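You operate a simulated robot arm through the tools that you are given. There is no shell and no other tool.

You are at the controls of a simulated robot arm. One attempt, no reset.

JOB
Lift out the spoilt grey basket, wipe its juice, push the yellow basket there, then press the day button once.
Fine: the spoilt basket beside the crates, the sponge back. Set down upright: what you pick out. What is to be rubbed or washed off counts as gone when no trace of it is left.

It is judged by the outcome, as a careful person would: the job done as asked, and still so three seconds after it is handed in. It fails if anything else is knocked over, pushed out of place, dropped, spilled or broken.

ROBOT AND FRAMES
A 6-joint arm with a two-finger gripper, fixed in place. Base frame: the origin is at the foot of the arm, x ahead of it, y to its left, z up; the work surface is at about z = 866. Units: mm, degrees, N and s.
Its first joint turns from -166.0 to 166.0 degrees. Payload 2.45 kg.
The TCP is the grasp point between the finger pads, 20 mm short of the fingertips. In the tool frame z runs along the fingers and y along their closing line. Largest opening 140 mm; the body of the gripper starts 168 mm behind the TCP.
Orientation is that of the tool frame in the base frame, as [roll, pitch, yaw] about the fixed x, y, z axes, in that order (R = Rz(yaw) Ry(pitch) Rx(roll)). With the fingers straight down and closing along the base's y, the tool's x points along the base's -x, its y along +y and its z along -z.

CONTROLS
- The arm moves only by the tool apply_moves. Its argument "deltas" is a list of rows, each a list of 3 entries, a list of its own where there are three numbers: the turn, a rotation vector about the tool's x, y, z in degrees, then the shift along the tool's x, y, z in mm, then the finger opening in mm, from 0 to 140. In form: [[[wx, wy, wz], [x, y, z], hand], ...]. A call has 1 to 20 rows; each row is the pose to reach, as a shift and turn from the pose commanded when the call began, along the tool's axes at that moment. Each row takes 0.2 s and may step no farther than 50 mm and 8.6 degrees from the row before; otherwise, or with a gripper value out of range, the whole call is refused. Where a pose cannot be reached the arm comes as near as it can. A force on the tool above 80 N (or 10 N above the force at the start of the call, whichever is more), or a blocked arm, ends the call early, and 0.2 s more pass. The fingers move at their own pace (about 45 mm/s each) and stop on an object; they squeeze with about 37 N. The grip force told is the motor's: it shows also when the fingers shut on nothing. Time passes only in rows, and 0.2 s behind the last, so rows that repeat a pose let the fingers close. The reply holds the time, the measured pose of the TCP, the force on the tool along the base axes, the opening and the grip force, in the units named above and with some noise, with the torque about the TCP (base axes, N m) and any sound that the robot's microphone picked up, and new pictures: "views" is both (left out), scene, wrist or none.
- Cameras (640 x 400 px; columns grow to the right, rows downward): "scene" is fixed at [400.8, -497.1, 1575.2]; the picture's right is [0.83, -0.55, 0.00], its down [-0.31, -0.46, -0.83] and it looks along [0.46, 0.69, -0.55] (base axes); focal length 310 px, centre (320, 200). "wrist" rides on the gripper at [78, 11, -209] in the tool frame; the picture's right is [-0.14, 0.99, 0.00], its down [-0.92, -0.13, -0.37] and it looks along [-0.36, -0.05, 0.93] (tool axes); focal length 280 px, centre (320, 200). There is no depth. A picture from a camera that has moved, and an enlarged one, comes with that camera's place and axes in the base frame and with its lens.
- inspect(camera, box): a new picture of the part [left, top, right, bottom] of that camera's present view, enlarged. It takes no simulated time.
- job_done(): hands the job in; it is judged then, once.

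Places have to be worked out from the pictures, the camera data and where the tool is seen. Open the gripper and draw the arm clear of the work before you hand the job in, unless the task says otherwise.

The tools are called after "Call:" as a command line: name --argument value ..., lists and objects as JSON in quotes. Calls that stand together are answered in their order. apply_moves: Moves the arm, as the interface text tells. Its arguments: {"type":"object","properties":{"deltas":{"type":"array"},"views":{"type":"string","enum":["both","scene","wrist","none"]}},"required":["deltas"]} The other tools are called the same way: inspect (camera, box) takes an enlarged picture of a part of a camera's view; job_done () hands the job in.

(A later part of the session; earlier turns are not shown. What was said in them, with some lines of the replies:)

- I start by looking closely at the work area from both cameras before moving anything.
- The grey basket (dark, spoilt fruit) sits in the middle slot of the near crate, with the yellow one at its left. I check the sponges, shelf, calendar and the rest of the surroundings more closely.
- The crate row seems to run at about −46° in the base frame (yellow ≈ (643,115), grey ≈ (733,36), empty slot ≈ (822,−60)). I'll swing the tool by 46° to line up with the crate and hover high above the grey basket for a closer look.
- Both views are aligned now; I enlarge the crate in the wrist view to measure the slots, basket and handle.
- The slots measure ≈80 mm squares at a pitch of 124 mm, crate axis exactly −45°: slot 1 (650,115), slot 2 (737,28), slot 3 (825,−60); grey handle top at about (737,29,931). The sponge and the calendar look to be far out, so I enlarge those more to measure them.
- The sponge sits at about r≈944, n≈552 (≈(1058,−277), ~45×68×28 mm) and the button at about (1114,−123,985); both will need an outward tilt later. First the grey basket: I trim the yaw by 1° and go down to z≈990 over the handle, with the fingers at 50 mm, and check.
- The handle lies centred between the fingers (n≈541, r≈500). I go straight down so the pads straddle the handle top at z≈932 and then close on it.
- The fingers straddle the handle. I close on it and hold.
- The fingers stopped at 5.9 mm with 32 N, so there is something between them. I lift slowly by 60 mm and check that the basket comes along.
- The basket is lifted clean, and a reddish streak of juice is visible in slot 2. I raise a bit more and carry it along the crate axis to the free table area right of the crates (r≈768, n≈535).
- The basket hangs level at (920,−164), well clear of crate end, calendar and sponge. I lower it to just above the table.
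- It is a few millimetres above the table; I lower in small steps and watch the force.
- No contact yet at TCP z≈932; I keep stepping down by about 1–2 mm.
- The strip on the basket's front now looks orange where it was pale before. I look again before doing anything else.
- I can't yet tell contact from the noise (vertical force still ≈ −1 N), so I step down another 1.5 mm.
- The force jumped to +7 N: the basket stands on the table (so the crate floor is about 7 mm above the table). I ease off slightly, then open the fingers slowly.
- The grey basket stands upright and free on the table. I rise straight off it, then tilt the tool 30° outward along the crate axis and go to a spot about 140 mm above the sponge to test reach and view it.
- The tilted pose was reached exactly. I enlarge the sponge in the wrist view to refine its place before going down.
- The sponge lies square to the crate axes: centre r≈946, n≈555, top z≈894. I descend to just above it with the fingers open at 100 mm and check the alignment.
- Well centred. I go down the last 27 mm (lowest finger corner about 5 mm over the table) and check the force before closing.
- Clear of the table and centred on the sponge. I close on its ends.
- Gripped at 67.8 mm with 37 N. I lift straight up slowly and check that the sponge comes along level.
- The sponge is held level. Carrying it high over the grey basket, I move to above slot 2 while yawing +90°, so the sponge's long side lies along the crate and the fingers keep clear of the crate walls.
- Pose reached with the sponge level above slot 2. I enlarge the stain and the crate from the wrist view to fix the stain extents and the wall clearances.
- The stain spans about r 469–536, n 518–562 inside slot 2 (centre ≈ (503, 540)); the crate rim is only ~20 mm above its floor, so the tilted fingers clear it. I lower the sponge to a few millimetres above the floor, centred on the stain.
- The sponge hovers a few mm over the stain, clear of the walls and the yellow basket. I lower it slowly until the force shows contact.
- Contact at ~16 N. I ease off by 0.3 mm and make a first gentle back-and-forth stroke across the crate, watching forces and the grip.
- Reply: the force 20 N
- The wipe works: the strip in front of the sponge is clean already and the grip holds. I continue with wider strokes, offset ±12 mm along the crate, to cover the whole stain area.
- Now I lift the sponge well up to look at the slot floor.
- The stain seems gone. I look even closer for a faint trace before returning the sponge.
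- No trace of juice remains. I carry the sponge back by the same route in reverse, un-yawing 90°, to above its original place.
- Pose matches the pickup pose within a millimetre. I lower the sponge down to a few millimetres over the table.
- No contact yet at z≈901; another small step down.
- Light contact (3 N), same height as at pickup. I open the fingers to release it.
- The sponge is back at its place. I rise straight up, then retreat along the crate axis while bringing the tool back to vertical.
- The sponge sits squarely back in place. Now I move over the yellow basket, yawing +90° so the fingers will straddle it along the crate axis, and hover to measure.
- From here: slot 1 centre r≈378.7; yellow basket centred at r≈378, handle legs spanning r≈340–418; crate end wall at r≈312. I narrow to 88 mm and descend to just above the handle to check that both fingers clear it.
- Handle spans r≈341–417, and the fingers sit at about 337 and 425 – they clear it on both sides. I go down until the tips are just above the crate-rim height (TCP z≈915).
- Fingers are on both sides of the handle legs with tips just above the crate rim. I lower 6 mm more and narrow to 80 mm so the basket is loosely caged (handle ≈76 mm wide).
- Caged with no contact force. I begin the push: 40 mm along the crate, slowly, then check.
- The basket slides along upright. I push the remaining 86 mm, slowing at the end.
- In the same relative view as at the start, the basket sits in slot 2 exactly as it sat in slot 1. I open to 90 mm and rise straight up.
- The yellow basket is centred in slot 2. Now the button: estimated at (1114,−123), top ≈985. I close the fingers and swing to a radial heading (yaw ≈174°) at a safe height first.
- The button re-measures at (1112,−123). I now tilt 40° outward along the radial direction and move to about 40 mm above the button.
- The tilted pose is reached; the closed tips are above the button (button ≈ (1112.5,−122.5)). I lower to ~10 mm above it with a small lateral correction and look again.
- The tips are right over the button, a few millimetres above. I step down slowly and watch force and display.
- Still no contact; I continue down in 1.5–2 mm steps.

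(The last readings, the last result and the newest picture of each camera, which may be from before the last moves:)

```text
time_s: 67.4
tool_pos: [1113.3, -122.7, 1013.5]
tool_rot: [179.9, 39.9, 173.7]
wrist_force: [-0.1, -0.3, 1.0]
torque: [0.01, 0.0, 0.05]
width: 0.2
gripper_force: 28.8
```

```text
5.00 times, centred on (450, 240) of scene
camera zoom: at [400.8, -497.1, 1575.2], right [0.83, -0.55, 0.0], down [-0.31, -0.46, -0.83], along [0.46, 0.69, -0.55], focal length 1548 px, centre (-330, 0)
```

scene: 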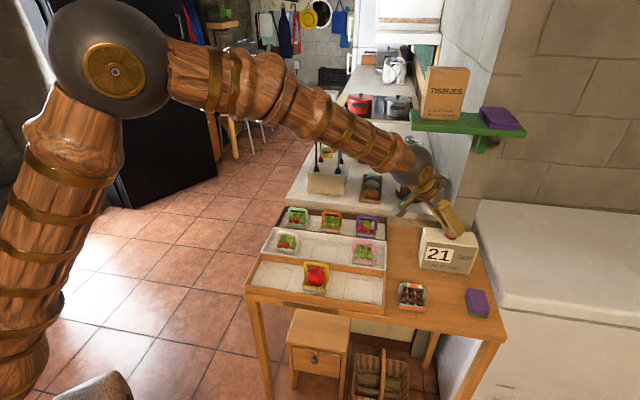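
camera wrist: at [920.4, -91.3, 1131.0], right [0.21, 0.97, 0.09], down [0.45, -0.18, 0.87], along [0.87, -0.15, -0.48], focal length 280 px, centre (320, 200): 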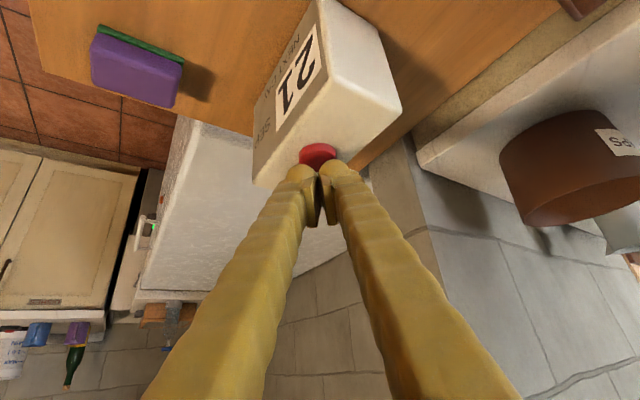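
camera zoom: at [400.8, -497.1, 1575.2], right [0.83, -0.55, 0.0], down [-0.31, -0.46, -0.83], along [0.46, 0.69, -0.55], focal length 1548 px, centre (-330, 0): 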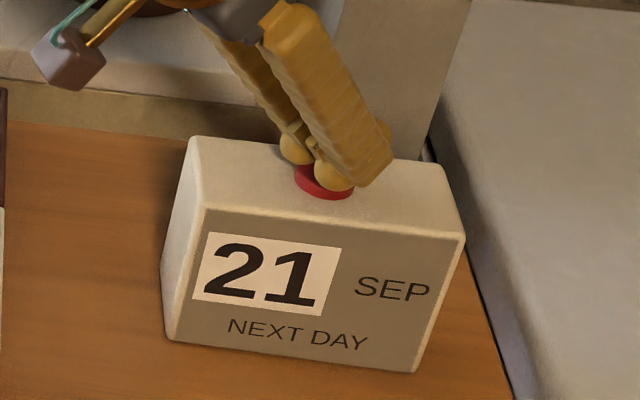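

Call:
apply_moves --deltas '[[[0, 0, 0], [0.64, 0, 0.77], 0], [[0, 0, 0], [1.29, 0, 1.53], 0], [[0, 0, 0], [1.29, 0, 1.53], 0]]' --views "none"

Call:
inspect --camera "scene" --box '[415, 200, 485, 280]'

```text
time_s: 68.2
tool_pos: [1113.5, -123.3, 1012.1]
tool_rot: [179.9, 39.9, 173.7]
wrist_force: [-0.5, -0.1, -0.5]
torque: [-0.01, 0.01, -0.01]
width: 0.0
gripper_force: 29.4
```

```text
5.00 times, centred on (450, 240) of scene
camera zoom: at [400.8, -497.1, 1575.2], right [0.83, -0.55, 0.0], down [-0.31, -0.46, -0.83], along [0.46, 0.69, -0.55], focal length 1548 px, centre (-330, 0)
```

zoom: 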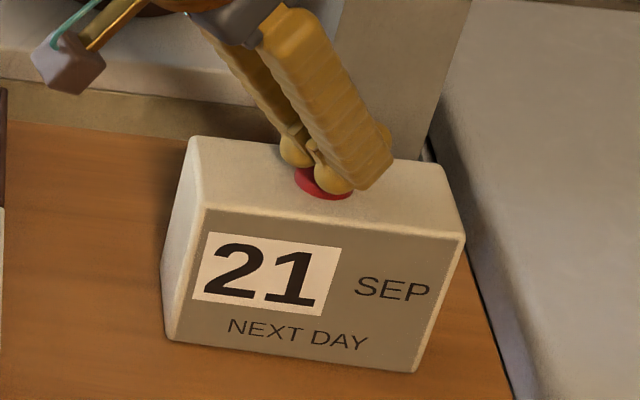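

Visually at the button top but no force yet; I keep stepping down 1–2 mm at a time.

Call:
apply_moves --deltas '[[[0, 0, 0], [0.64, 0, 0.77], 0], [[0, 0, 0], [1.29, 0, 1.53], 0], [[0, 0, 0], [1.29, 0, 1.53], 0]]' --views "none"

Call:
inspect --camera "scene" --box '[415, 200, 485, 280]'

```text
time_s: 69.0
tool_pos: [1111.9, -123.8, 1010.3]
tool_rot: [-179.9, 39.9, 173.8]
wrist_force: [0.5, -0.1, -0.6]
torque: [0.0, -0.02, -0.02]
width: 0.0
gripper_force: 28.9
```

```text
5.00 times, centred on (450, 240) of scene
camera zoom: at [400.8, -497.1, 1575.2], right [0.83, -0.55, 0.0], down [-0.31, -0.46, -0.83], along [0.46, 0.69, -0.55], focal length 1548 px, centre (-330, 0)
```

zoom: 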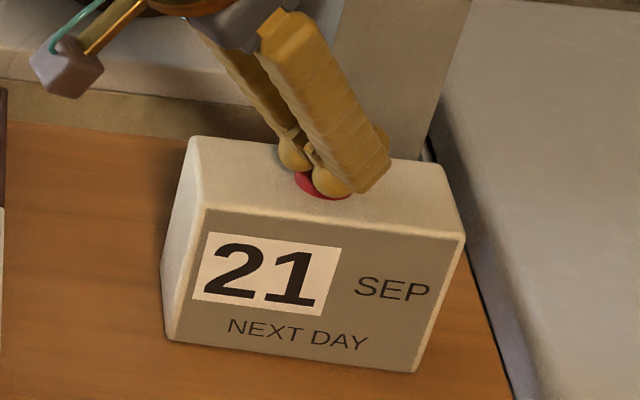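

Call:
apply_moves --deltas '[[[0, 0, 0], [0.64, 0, 0.77], 0], [[0, 0, 0], [1.29, 0, 1.53], 0], [[0, 0, 0], [1.29, 0, 1.53], 0]]' --views "wrist"

Call:
inspect --camera "scene" --box '[415, 200, 485, 280]'

Call:
inspect --camera "wrist" --box '[240, 100, 400, 240]'

```text
time_s: 69.8
tool_pos: [1111.7, -124.2, 1007.6]
tool_rot: [180.0, 40.1, 173.8]
wrist_force: [0.1, -0.7, -0.6]
torque: [0.0, 0.01, 0.02]
width: 0.0
gripper_force: 29.6
camera wrist: at [920.9, -92.1, 1116.9], right [0.21, 0.97, 0.09], down [0.45, -0.18, 0.87], along [0.87, -0.15, -0.48], focal length 280 px, centre (320, 200)
```

wrist: 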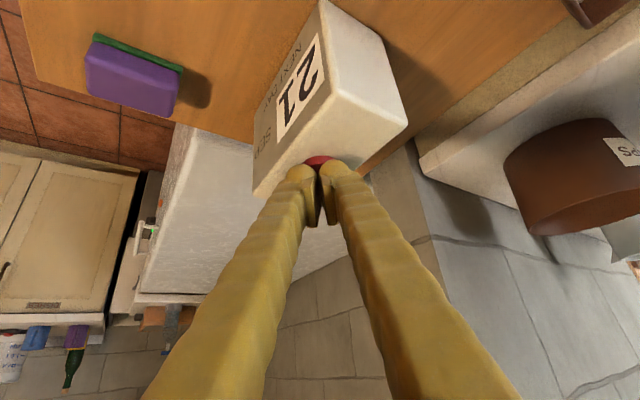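

```text
5.00 times, centred on (450, 240) of scene
camera zoom: at [400.8, -497.1, 1575.2], right [0.83, -0.55, 0.0], down [-0.31, -0.46, -0.83], along [0.46, 0.69, -0.55], focal length 1548 px, centre (-330, 0)
```

zoom: 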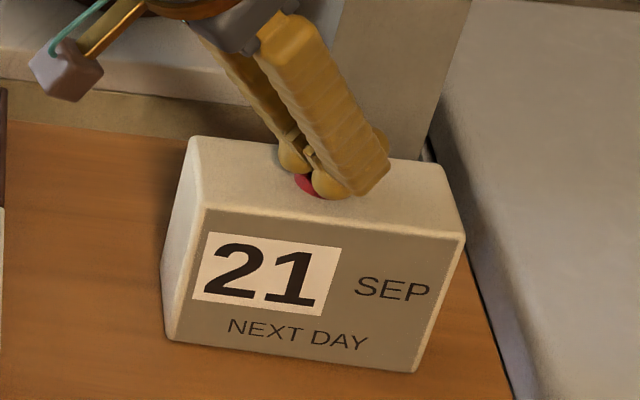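

```text
2.86 times, centred on (320, 170) of wrist
camera zoom: at [920.9, -92.1, 1116.9], right [0.21, 0.97, 0.09], down [0.45, -0.18, 0.87], along [0.87, -0.15, -0.48], focal length 801 px, centre (320, 286)
```

zoom: 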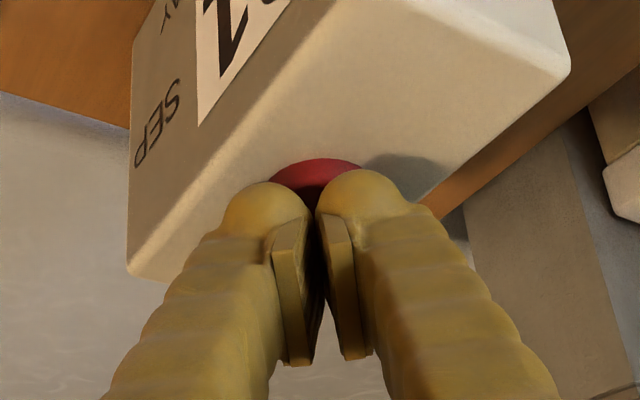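

No force yet and the display still shows 21. I continue downward in ~1.5 mm steps, checking the display each time.

Call:
apply_moves --deltas '[[[0, 0, 0], [0.48, 0, 0.57], 0], [[0, 0, 0], [0.96, 0, 1.15], 0], [[0, 0, 0], [0.96, 0, 1.15], 0]]' --views "none"

Call:
inspect --camera "scene" --box '[415, 200, 485, 280]'

```text
time_s: 70.6
tool_pos: [1111.8, -124.6, 1007.1]
tool_rot: [-180.0, 40.0, 173.7]
wrist_force: [-0.3, 0.3, 0.9]
torque: [0.0, -0.03, -0.01]
width: 6.0
gripper_force: 29.5
```

```text
5.00 times, centred on (450, 240) of scene
camera zoom: at [400.8, -497.1, 1575.2], right [0.83, -0.55, 0.0], down [-0.31, -0.46, -0.83], along [0.46, 0.69, -0.55], focal length 1548 px, centre (-330, 0)
```

zoom: 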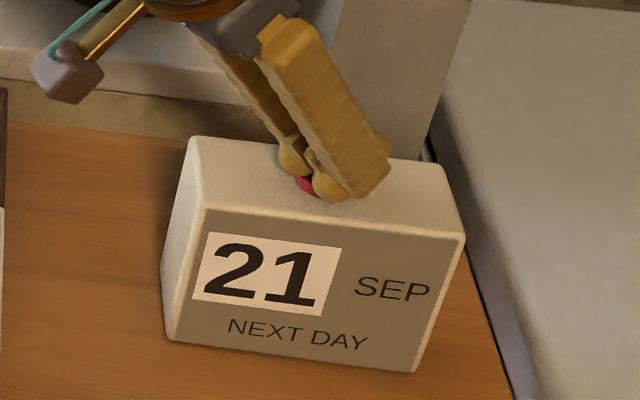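

Odd: the opening reading jumped from 0 to 6 mm with hardly any force. I hold still one step, re-read and look closely.

Call:
apply_moves --deltas '[[[0, 0, 0], [0, 0, 0], 0]]' --views "wrist"

Call:
inspect --camera "wrist" --box '[270, 120, 370, 240]'

Call:
inspect --camera "scene" --box '[430, 210, 475, 255]'

```text
time_s: 71.0
tool_pos: [1112.5, -124.8, 1005.7]
tool_rot: [-180.0, 39.9, 173.6]
wrist_force: [0.1, -1.1, 0.9]
torque: [-0.02, 0.02, -0.02]
width: 6.0
gripper_force: 29.1
camera wrist: at [920.8, -92.7, 1115.7], right [0.21, 0.97, 0.09], down [0.45, -0.18, 0.87], along [0.87, -0.15, -0.48], focal length 280 px, centre (320, 200)
```

wrist: 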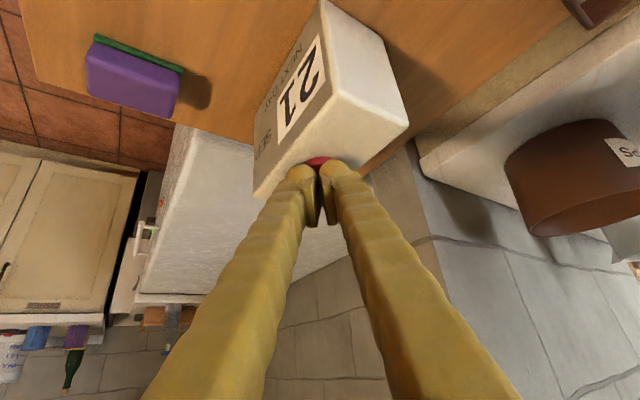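

```text
3.33 times, centred on (320, 180) of wrist
camera zoom: at [920.8, -92.7, 1115.7], right [0.21, 0.97, 0.09], down [0.45, -0.18, 0.87], along [0.87, -0.15, -0.48], focal length 935 px, centre (320, 267)
```

zoom: 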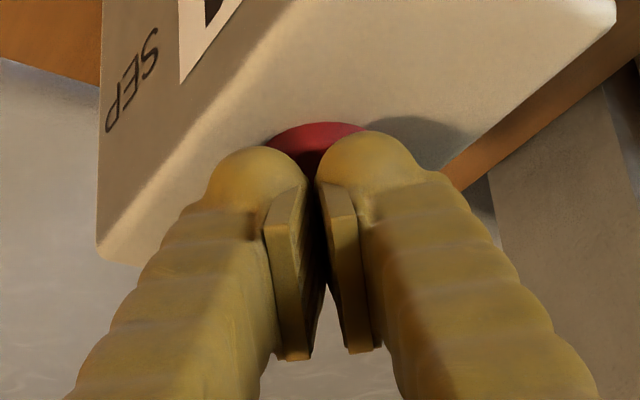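

```text
8.89 times, centred on (452, 232) of scene
camera zoom: at [400.8, -497.1, 1575.2], right [0.83, -0.55, 0.0], down [-0.31, -0.46, -0.83], along [0.46, 0.69, -0.55], focal length 2752 px, centre (-858, -89)
```

zoom: 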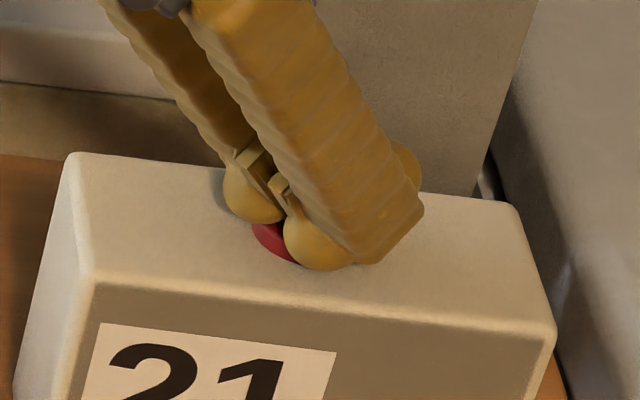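

The view shows the tips on the button, with about +1 N upward; I continue pressing down in small steps.

Call:
apply_moves --deltas '[[[0, 0, 0], [0.48, 0, 0.57], 0], [[0, 0, 0], [0.96, 0, 1.15], 0], [[0, 0, 0], [0.96, 0, 1.15], 0]]' --views "none"

Call:
inspect --camera "scene" --box '[415, 200, 485, 280]'

```text
time_s: 71.8
tool_pos: [1112.3, -124.6, 1005.9]
tool_rot: [-180.0, 40.0, 173.8]
wrist_force: [-0.1, 1.7, 2.3]
torque: [-0.01, -0.04, 0.01]
width: 5.5
gripper_force: 29.3
heard: click
```

```text
5.00 times, centred on (450, 240) of scene
camera zoom: at [400.8, -497.1, 1575.2], right [0.83, -0.55, 0.0], down [-0.31, -0.46, -0.83], along [0.46, 0.69, -0.55], focal length 1548 px, centre (-330, 0)
```

zoom: 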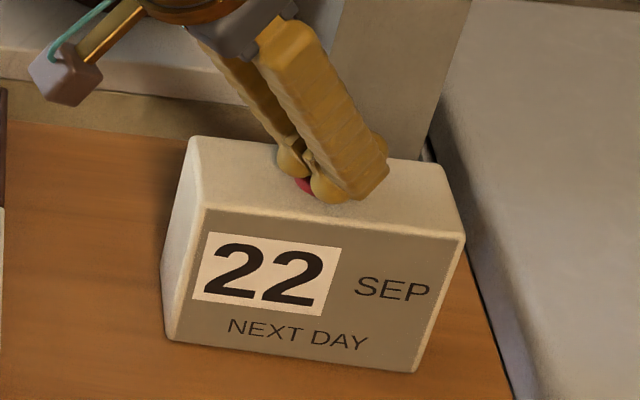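

A click was heard and the display shows 22 – pressed once. I retract straight up, slowly at first, watching that the calendar stays put.

Call:
apply_moves --deltas '[[[0, 0, 0], [-1.93, 0, -2.3], 0], [[0, 0, 0], [-5.1, 0, -6.1], 0], [[0, 0, 0], [-9.6, 0, -11.5], 0], [[0, 0, 0], [-9.6, 0, -11.5], 0]]'

Call:
inspect --camera "scene" --box '[415, 200, 485, 280]'

Call:
inspect --camera "wrist" --box '[240, 100, 400, 240]'

```text
time_s: 72.8
tool_pos: [1112.7, -124.1, 1020.7]
tool_rot: [-179.9, 39.9, 173.8]
wrist_force: [0.1, 0.2, 0.4]
torque: [0.0, 0.02, 0.02]
width: 0.2
gripper_force: 29.1
camera wrist: at [920.5, -91.8, 1129.3], right [0.21, 0.97, 0.09], down [0.45, -0.18, 0.87], along [0.87, -0.15, -0.48], focal length 280 px, centre (320, 200)
```

scene: 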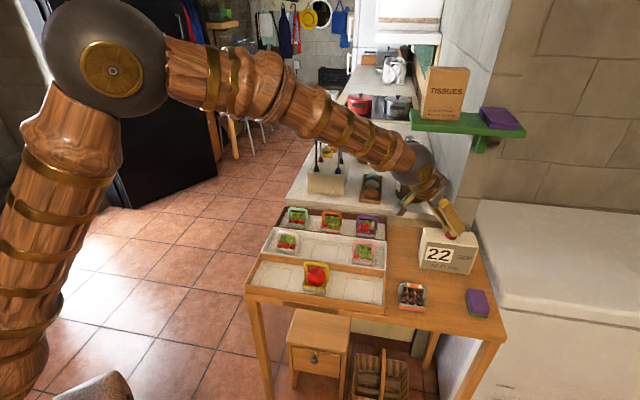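
wrist: 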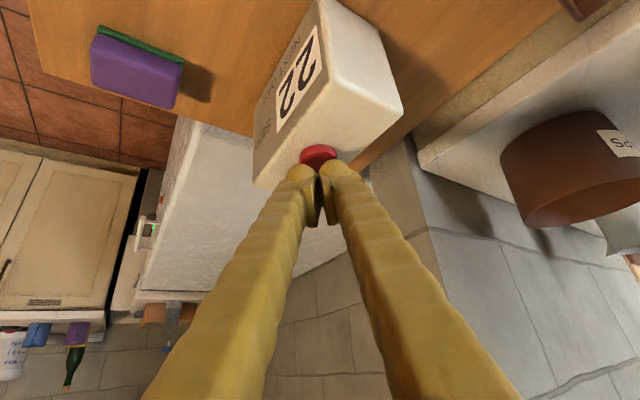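

```text
5.00 times, centred on (450, 240) of scene
camera zoom: at [400.8, -497.1, 1575.2], right [0.83, -0.55, 0.0], down [-0.31, -0.46, -0.83], along [0.46, 0.69, -0.55], focal length 1548 px, centre (-330, 0)
```

zoom: 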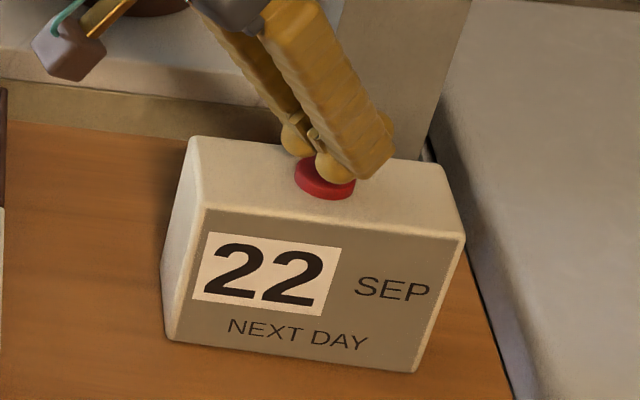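

```text
2.86 times, centred on (320, 170) of wrist
camera zoom: at [920.5, -91.8, 1129.3], right [0.21, 0.97, 0.09], down [0.45, -0.18, 0.87], along [0.87, -0.15, -0.48], focal length 801 px, centre (320, 286)
```

zoom: 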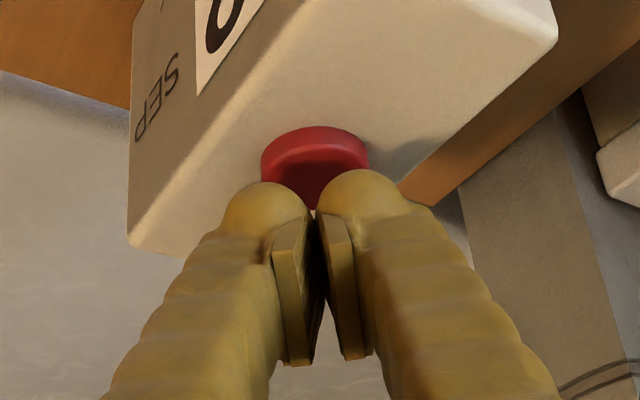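

The button popped back, 22 stays shown, and the calendar hasn't moved. I rise further and retreat toward the arm's base while bringing the tool upright and opening the gripper.

Call:
apply_moves --deltas '[[[0, 0, 0], [-19.3, 0, -23], 0], [[0, 0, 0], [-41.8, 0, -49.8], 0], [[0, 0, 0], [-42.6, 0, -81.8], 0], [[0, 5, 0], [-18.3, 0, -115.2], 0], [[0, 10, 0], [12.3, 0, -140.9], 20], [[0, 15, 0], [42.9, 0, -166.6], 40], [[0, 20, 0], [73.6, 0, -192.3], 60], [[0, 25, 0], [104.2, 0, -218], 80], [[0, 30, 0], [134.9, 0, -243.7], 100], [[0, 35, 0], [165.5, 0, -269.4], 100], [[0, 40, 0], [196.1, 0, -295.2], 100], [[0, 40, 0], [196.1, 0, -295.2], 100]]'

```text
time_s: 75.4
tool_pos: [772.5, -86.5, 1117.0]
tool_rot: [-180.0, 0.0, 173.9]
wrist_force: [0.5, 0.7, 0.4]
torque: [0.01, 0.01, 0.01]
width: 99.8
gripper_force: 0.1
camera wrist: at [696.7, -67.4, 1326.0], right [0.24, 0.97, 0.0], down [0.9, -0.23, 0.37], along [0.36, -0.09, -0.93], focal length 280 px, centre (320, 200)
```

scene: 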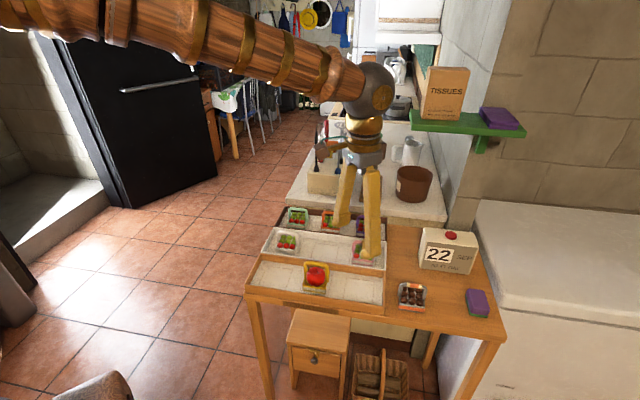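
wrist: 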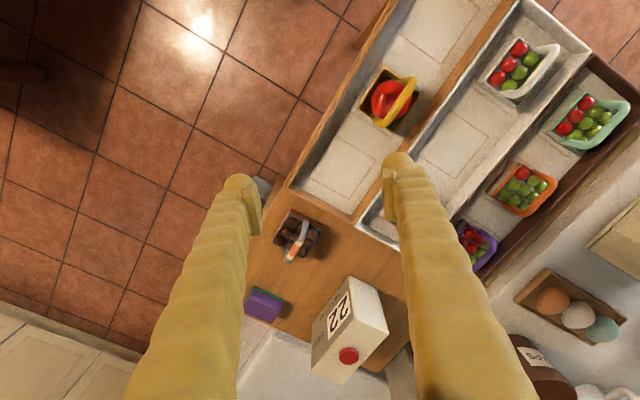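

All done on the table; I draw the arm up and back, clear of the work, and take final looks.

Call:
apply_moves --deltas '[[[0, 0, 0], [10, 15, -25], 100], [[0, 0, 0], [30, 45, -55], 100], [[0, 0, 0], [50, 80, -85], 100], [[0, 0, 0], [72, 115, -110], 100], [[0, 0, 0], [95, 150, -130], 100], [[0, 0, 0], [118, 185, -143], 100], [[0, 0, 0], [140, 220, -143], 100], [[0, 0, 0], [159.4, 250.4, -143], 100], [[0, 0, 0], [159.4, 250.4, -143], 100]]'

Call:
inspect --camera "scene" --box '[240, 195, 520, 335]'

Call:
inspect --camera "scene" --box '[240, 200, 400, 310]'

Call:
inspect --camera "scene" --box '[380, 210, 520, 330]'

```text
refused: row 3 steps farther than a row can; nothing moved
```

```text
2.29 times, centred on (380, 265) of scene
camera zoom: at [400.8, -497.1, 1575.2], right [0.83, -0.55, 0.0], down [-0.31, -0.46, -0.83], along [0.46, 0.69, -0.55], focal length 708 px, centre (183, 51)
```

zoom: 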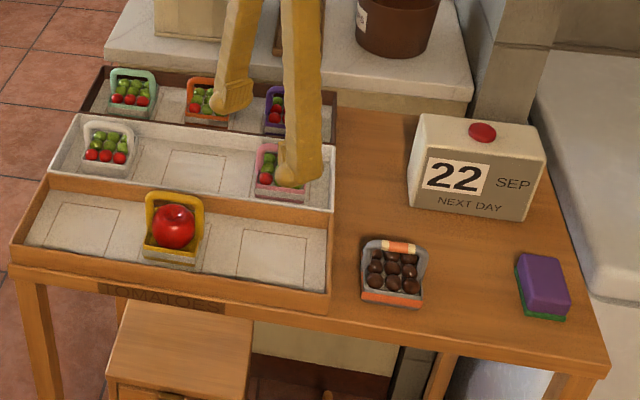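

```text
3.64 times, centred on (320, 255) of scene
camera zoom: at [400.8, -497.1, 1575.2], right [0.83, -0.55, 0.0], down [-0.31, -0.46, -0.83], along [0.46, 0.69, -0.55], focal length 1126 px, centre (320, 0)
```

zoom: 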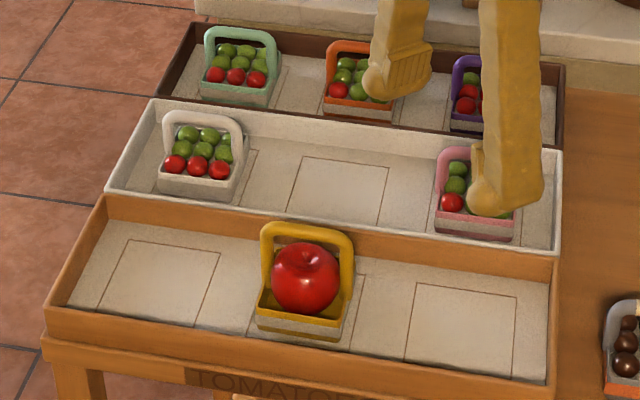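

```text
3.33 times, centred on (450, 270) of scene
camera zoom: at [400.8, -497.1, 1575.2], right [0.83, -0.55, 0.0], down [-0.31, -0.46, -0.83], along [0.46, 0.69, -0.55], focal length 1032 px, centre (-113, -33)
```

zoom: 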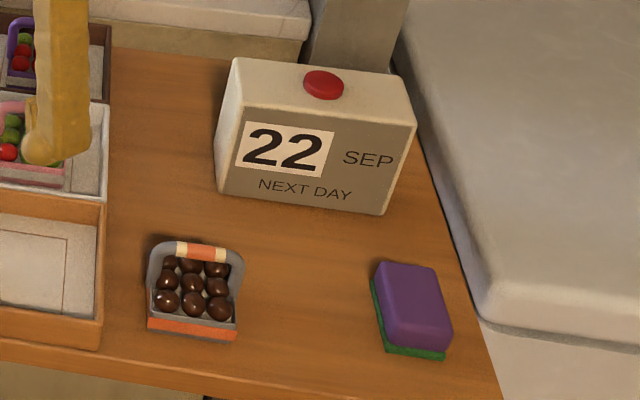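

Refused only because one step was too long; nothing moved. The day's advance visibly ripened some tomatoes, as expected. I repeat the retreat with shorter steps.

Call:
apply_moves --deltas '[[[0, 0, 0], [8, 12, -20], 100], [[0, 0, 0], [24, 36, -45], 100], [[0, 0, 0], [42, 66, -70], 100], [[0, 0, 0], [60, 96, -92], 100], [[0, 0, 0], [80, 127, -112], 100], [[0, 0, 0], [100, 158, -128], 100], [[0, 0, 0], [120, 190, -140], 100], [[0, 0, 0], [140, 221, -143], 100], [[0, 0, 0], [153, 241, -143], 100], [[0, 0, 0], [159, 250, -143], 100], [[0, 0, 0], [159, 250, -143], 100]]'

Call:
inspect --camera "scene" --box '[240, 195, 520, 335]'

Call:
inspect --camera "scene" --box '[240, 200, 400, 310]'

Call:
inspect --camera "scene" --box '[280, 240, 360, 310]'

```text
time_s: 77.8
tool_pos: [643.1, 181.3, 1263.6]
tool_rot: [180.0, 0.1, 173.7]
wrist_force: [-0.4, 0.3, 0.0]
torque: [-0.02, 0.0, 0.03]
width: 100.1
gripper_force: 0.1
camera wrist: at [567.4, 199.5, 1471.8], right [0.24, 0.97, 0.0], down [0.9, -0.23, 0.37], along [0.36, -0.09, -0.93], focal length 280 px, centre (320, 200)
```

scene: 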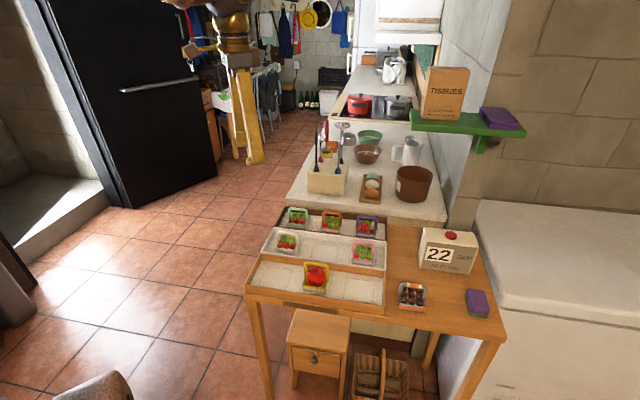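
wrist: 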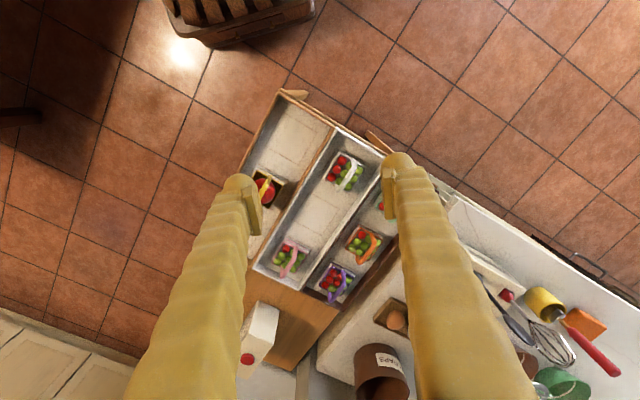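

```text
2.29 times, centred on (380, 265) of scene
camera zoom: at [400.8, -497.1, 1575.2], right [0.83, -0.55, 0.0], down [-0.31, -0.46, -0.83], along [0.46, 0.69, -0.55], focal length 708 px, centre (183, 51)
```

zoom: 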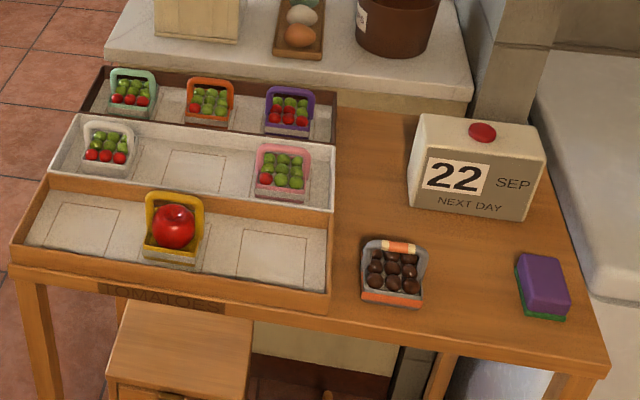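

```text
3.64 times, centred on (320, 255) of scene
camera zoom: at [400.8, -497.1, 1575.2], right [0.83, -0.55, 0.0], down [-0.31, -0.46, -0.83], along [0.46, 0.69, -0.55], focal length 1126 px, centre (320, 0)
```

zoom: 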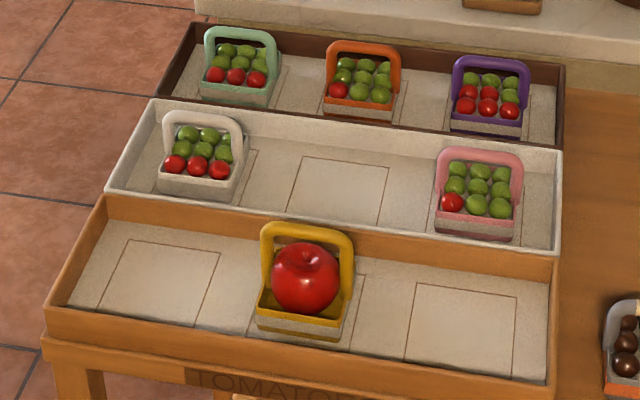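

```text
5.71 times, centred on (320, 275) of scene
camera zoom: at [400.8, -497.1, 1575.2], right [0.83, -0.55, 0.0], down [-0.31, -0.46, -0.83], along [0.46, 0.69, -0.55], focal length 1769 px, centre (320, -229)
```

zoom: 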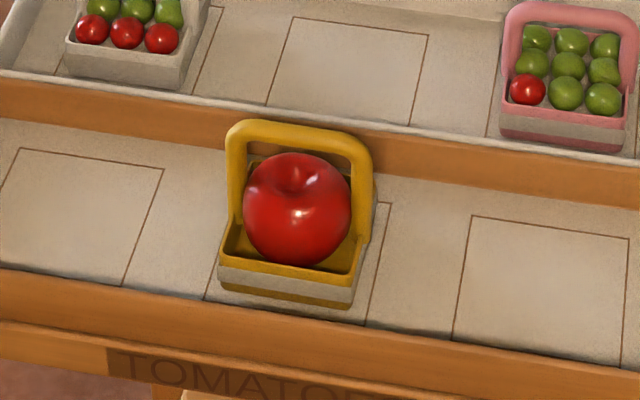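

Everything is in place: the grey basket stands upright on the table beside the crates, and the slot was wiped clean. The yellow basket is in that slot, the sponge is back in its spot, and the calendar shows 22 after one press. The gripper is open and the arm is clear, so I hand in the job.

Call:
job_done

```text
The job is handed in.
```

The job is done and handed in; I have not seen a verdict on it.

- **Grey basket:** it stands upright on the table to the right of the crates. While I was setting it down, an orange strip appeared on its front and coloured bands on its handle. I don't know why, and nothing else about it looked wrong.
- **Juice:** I wiped the slot until no trace showed in close-up views from both cameras.
- **Sponge:** it is back where I picked it up, lying the same way.
- **Yellow basket:** I pushed it along the crate floor into the cleaned slot. It sits centred there with its tomato still in it.
- **Day button:** I pressed it once and heard one click. The calendar went from 21 to 22, and some tomatoes in the other baskets turned red afterwards.

Nothing else looked moved or knocked over in the last pictures. The gripper is open and the arm is clear of the table.
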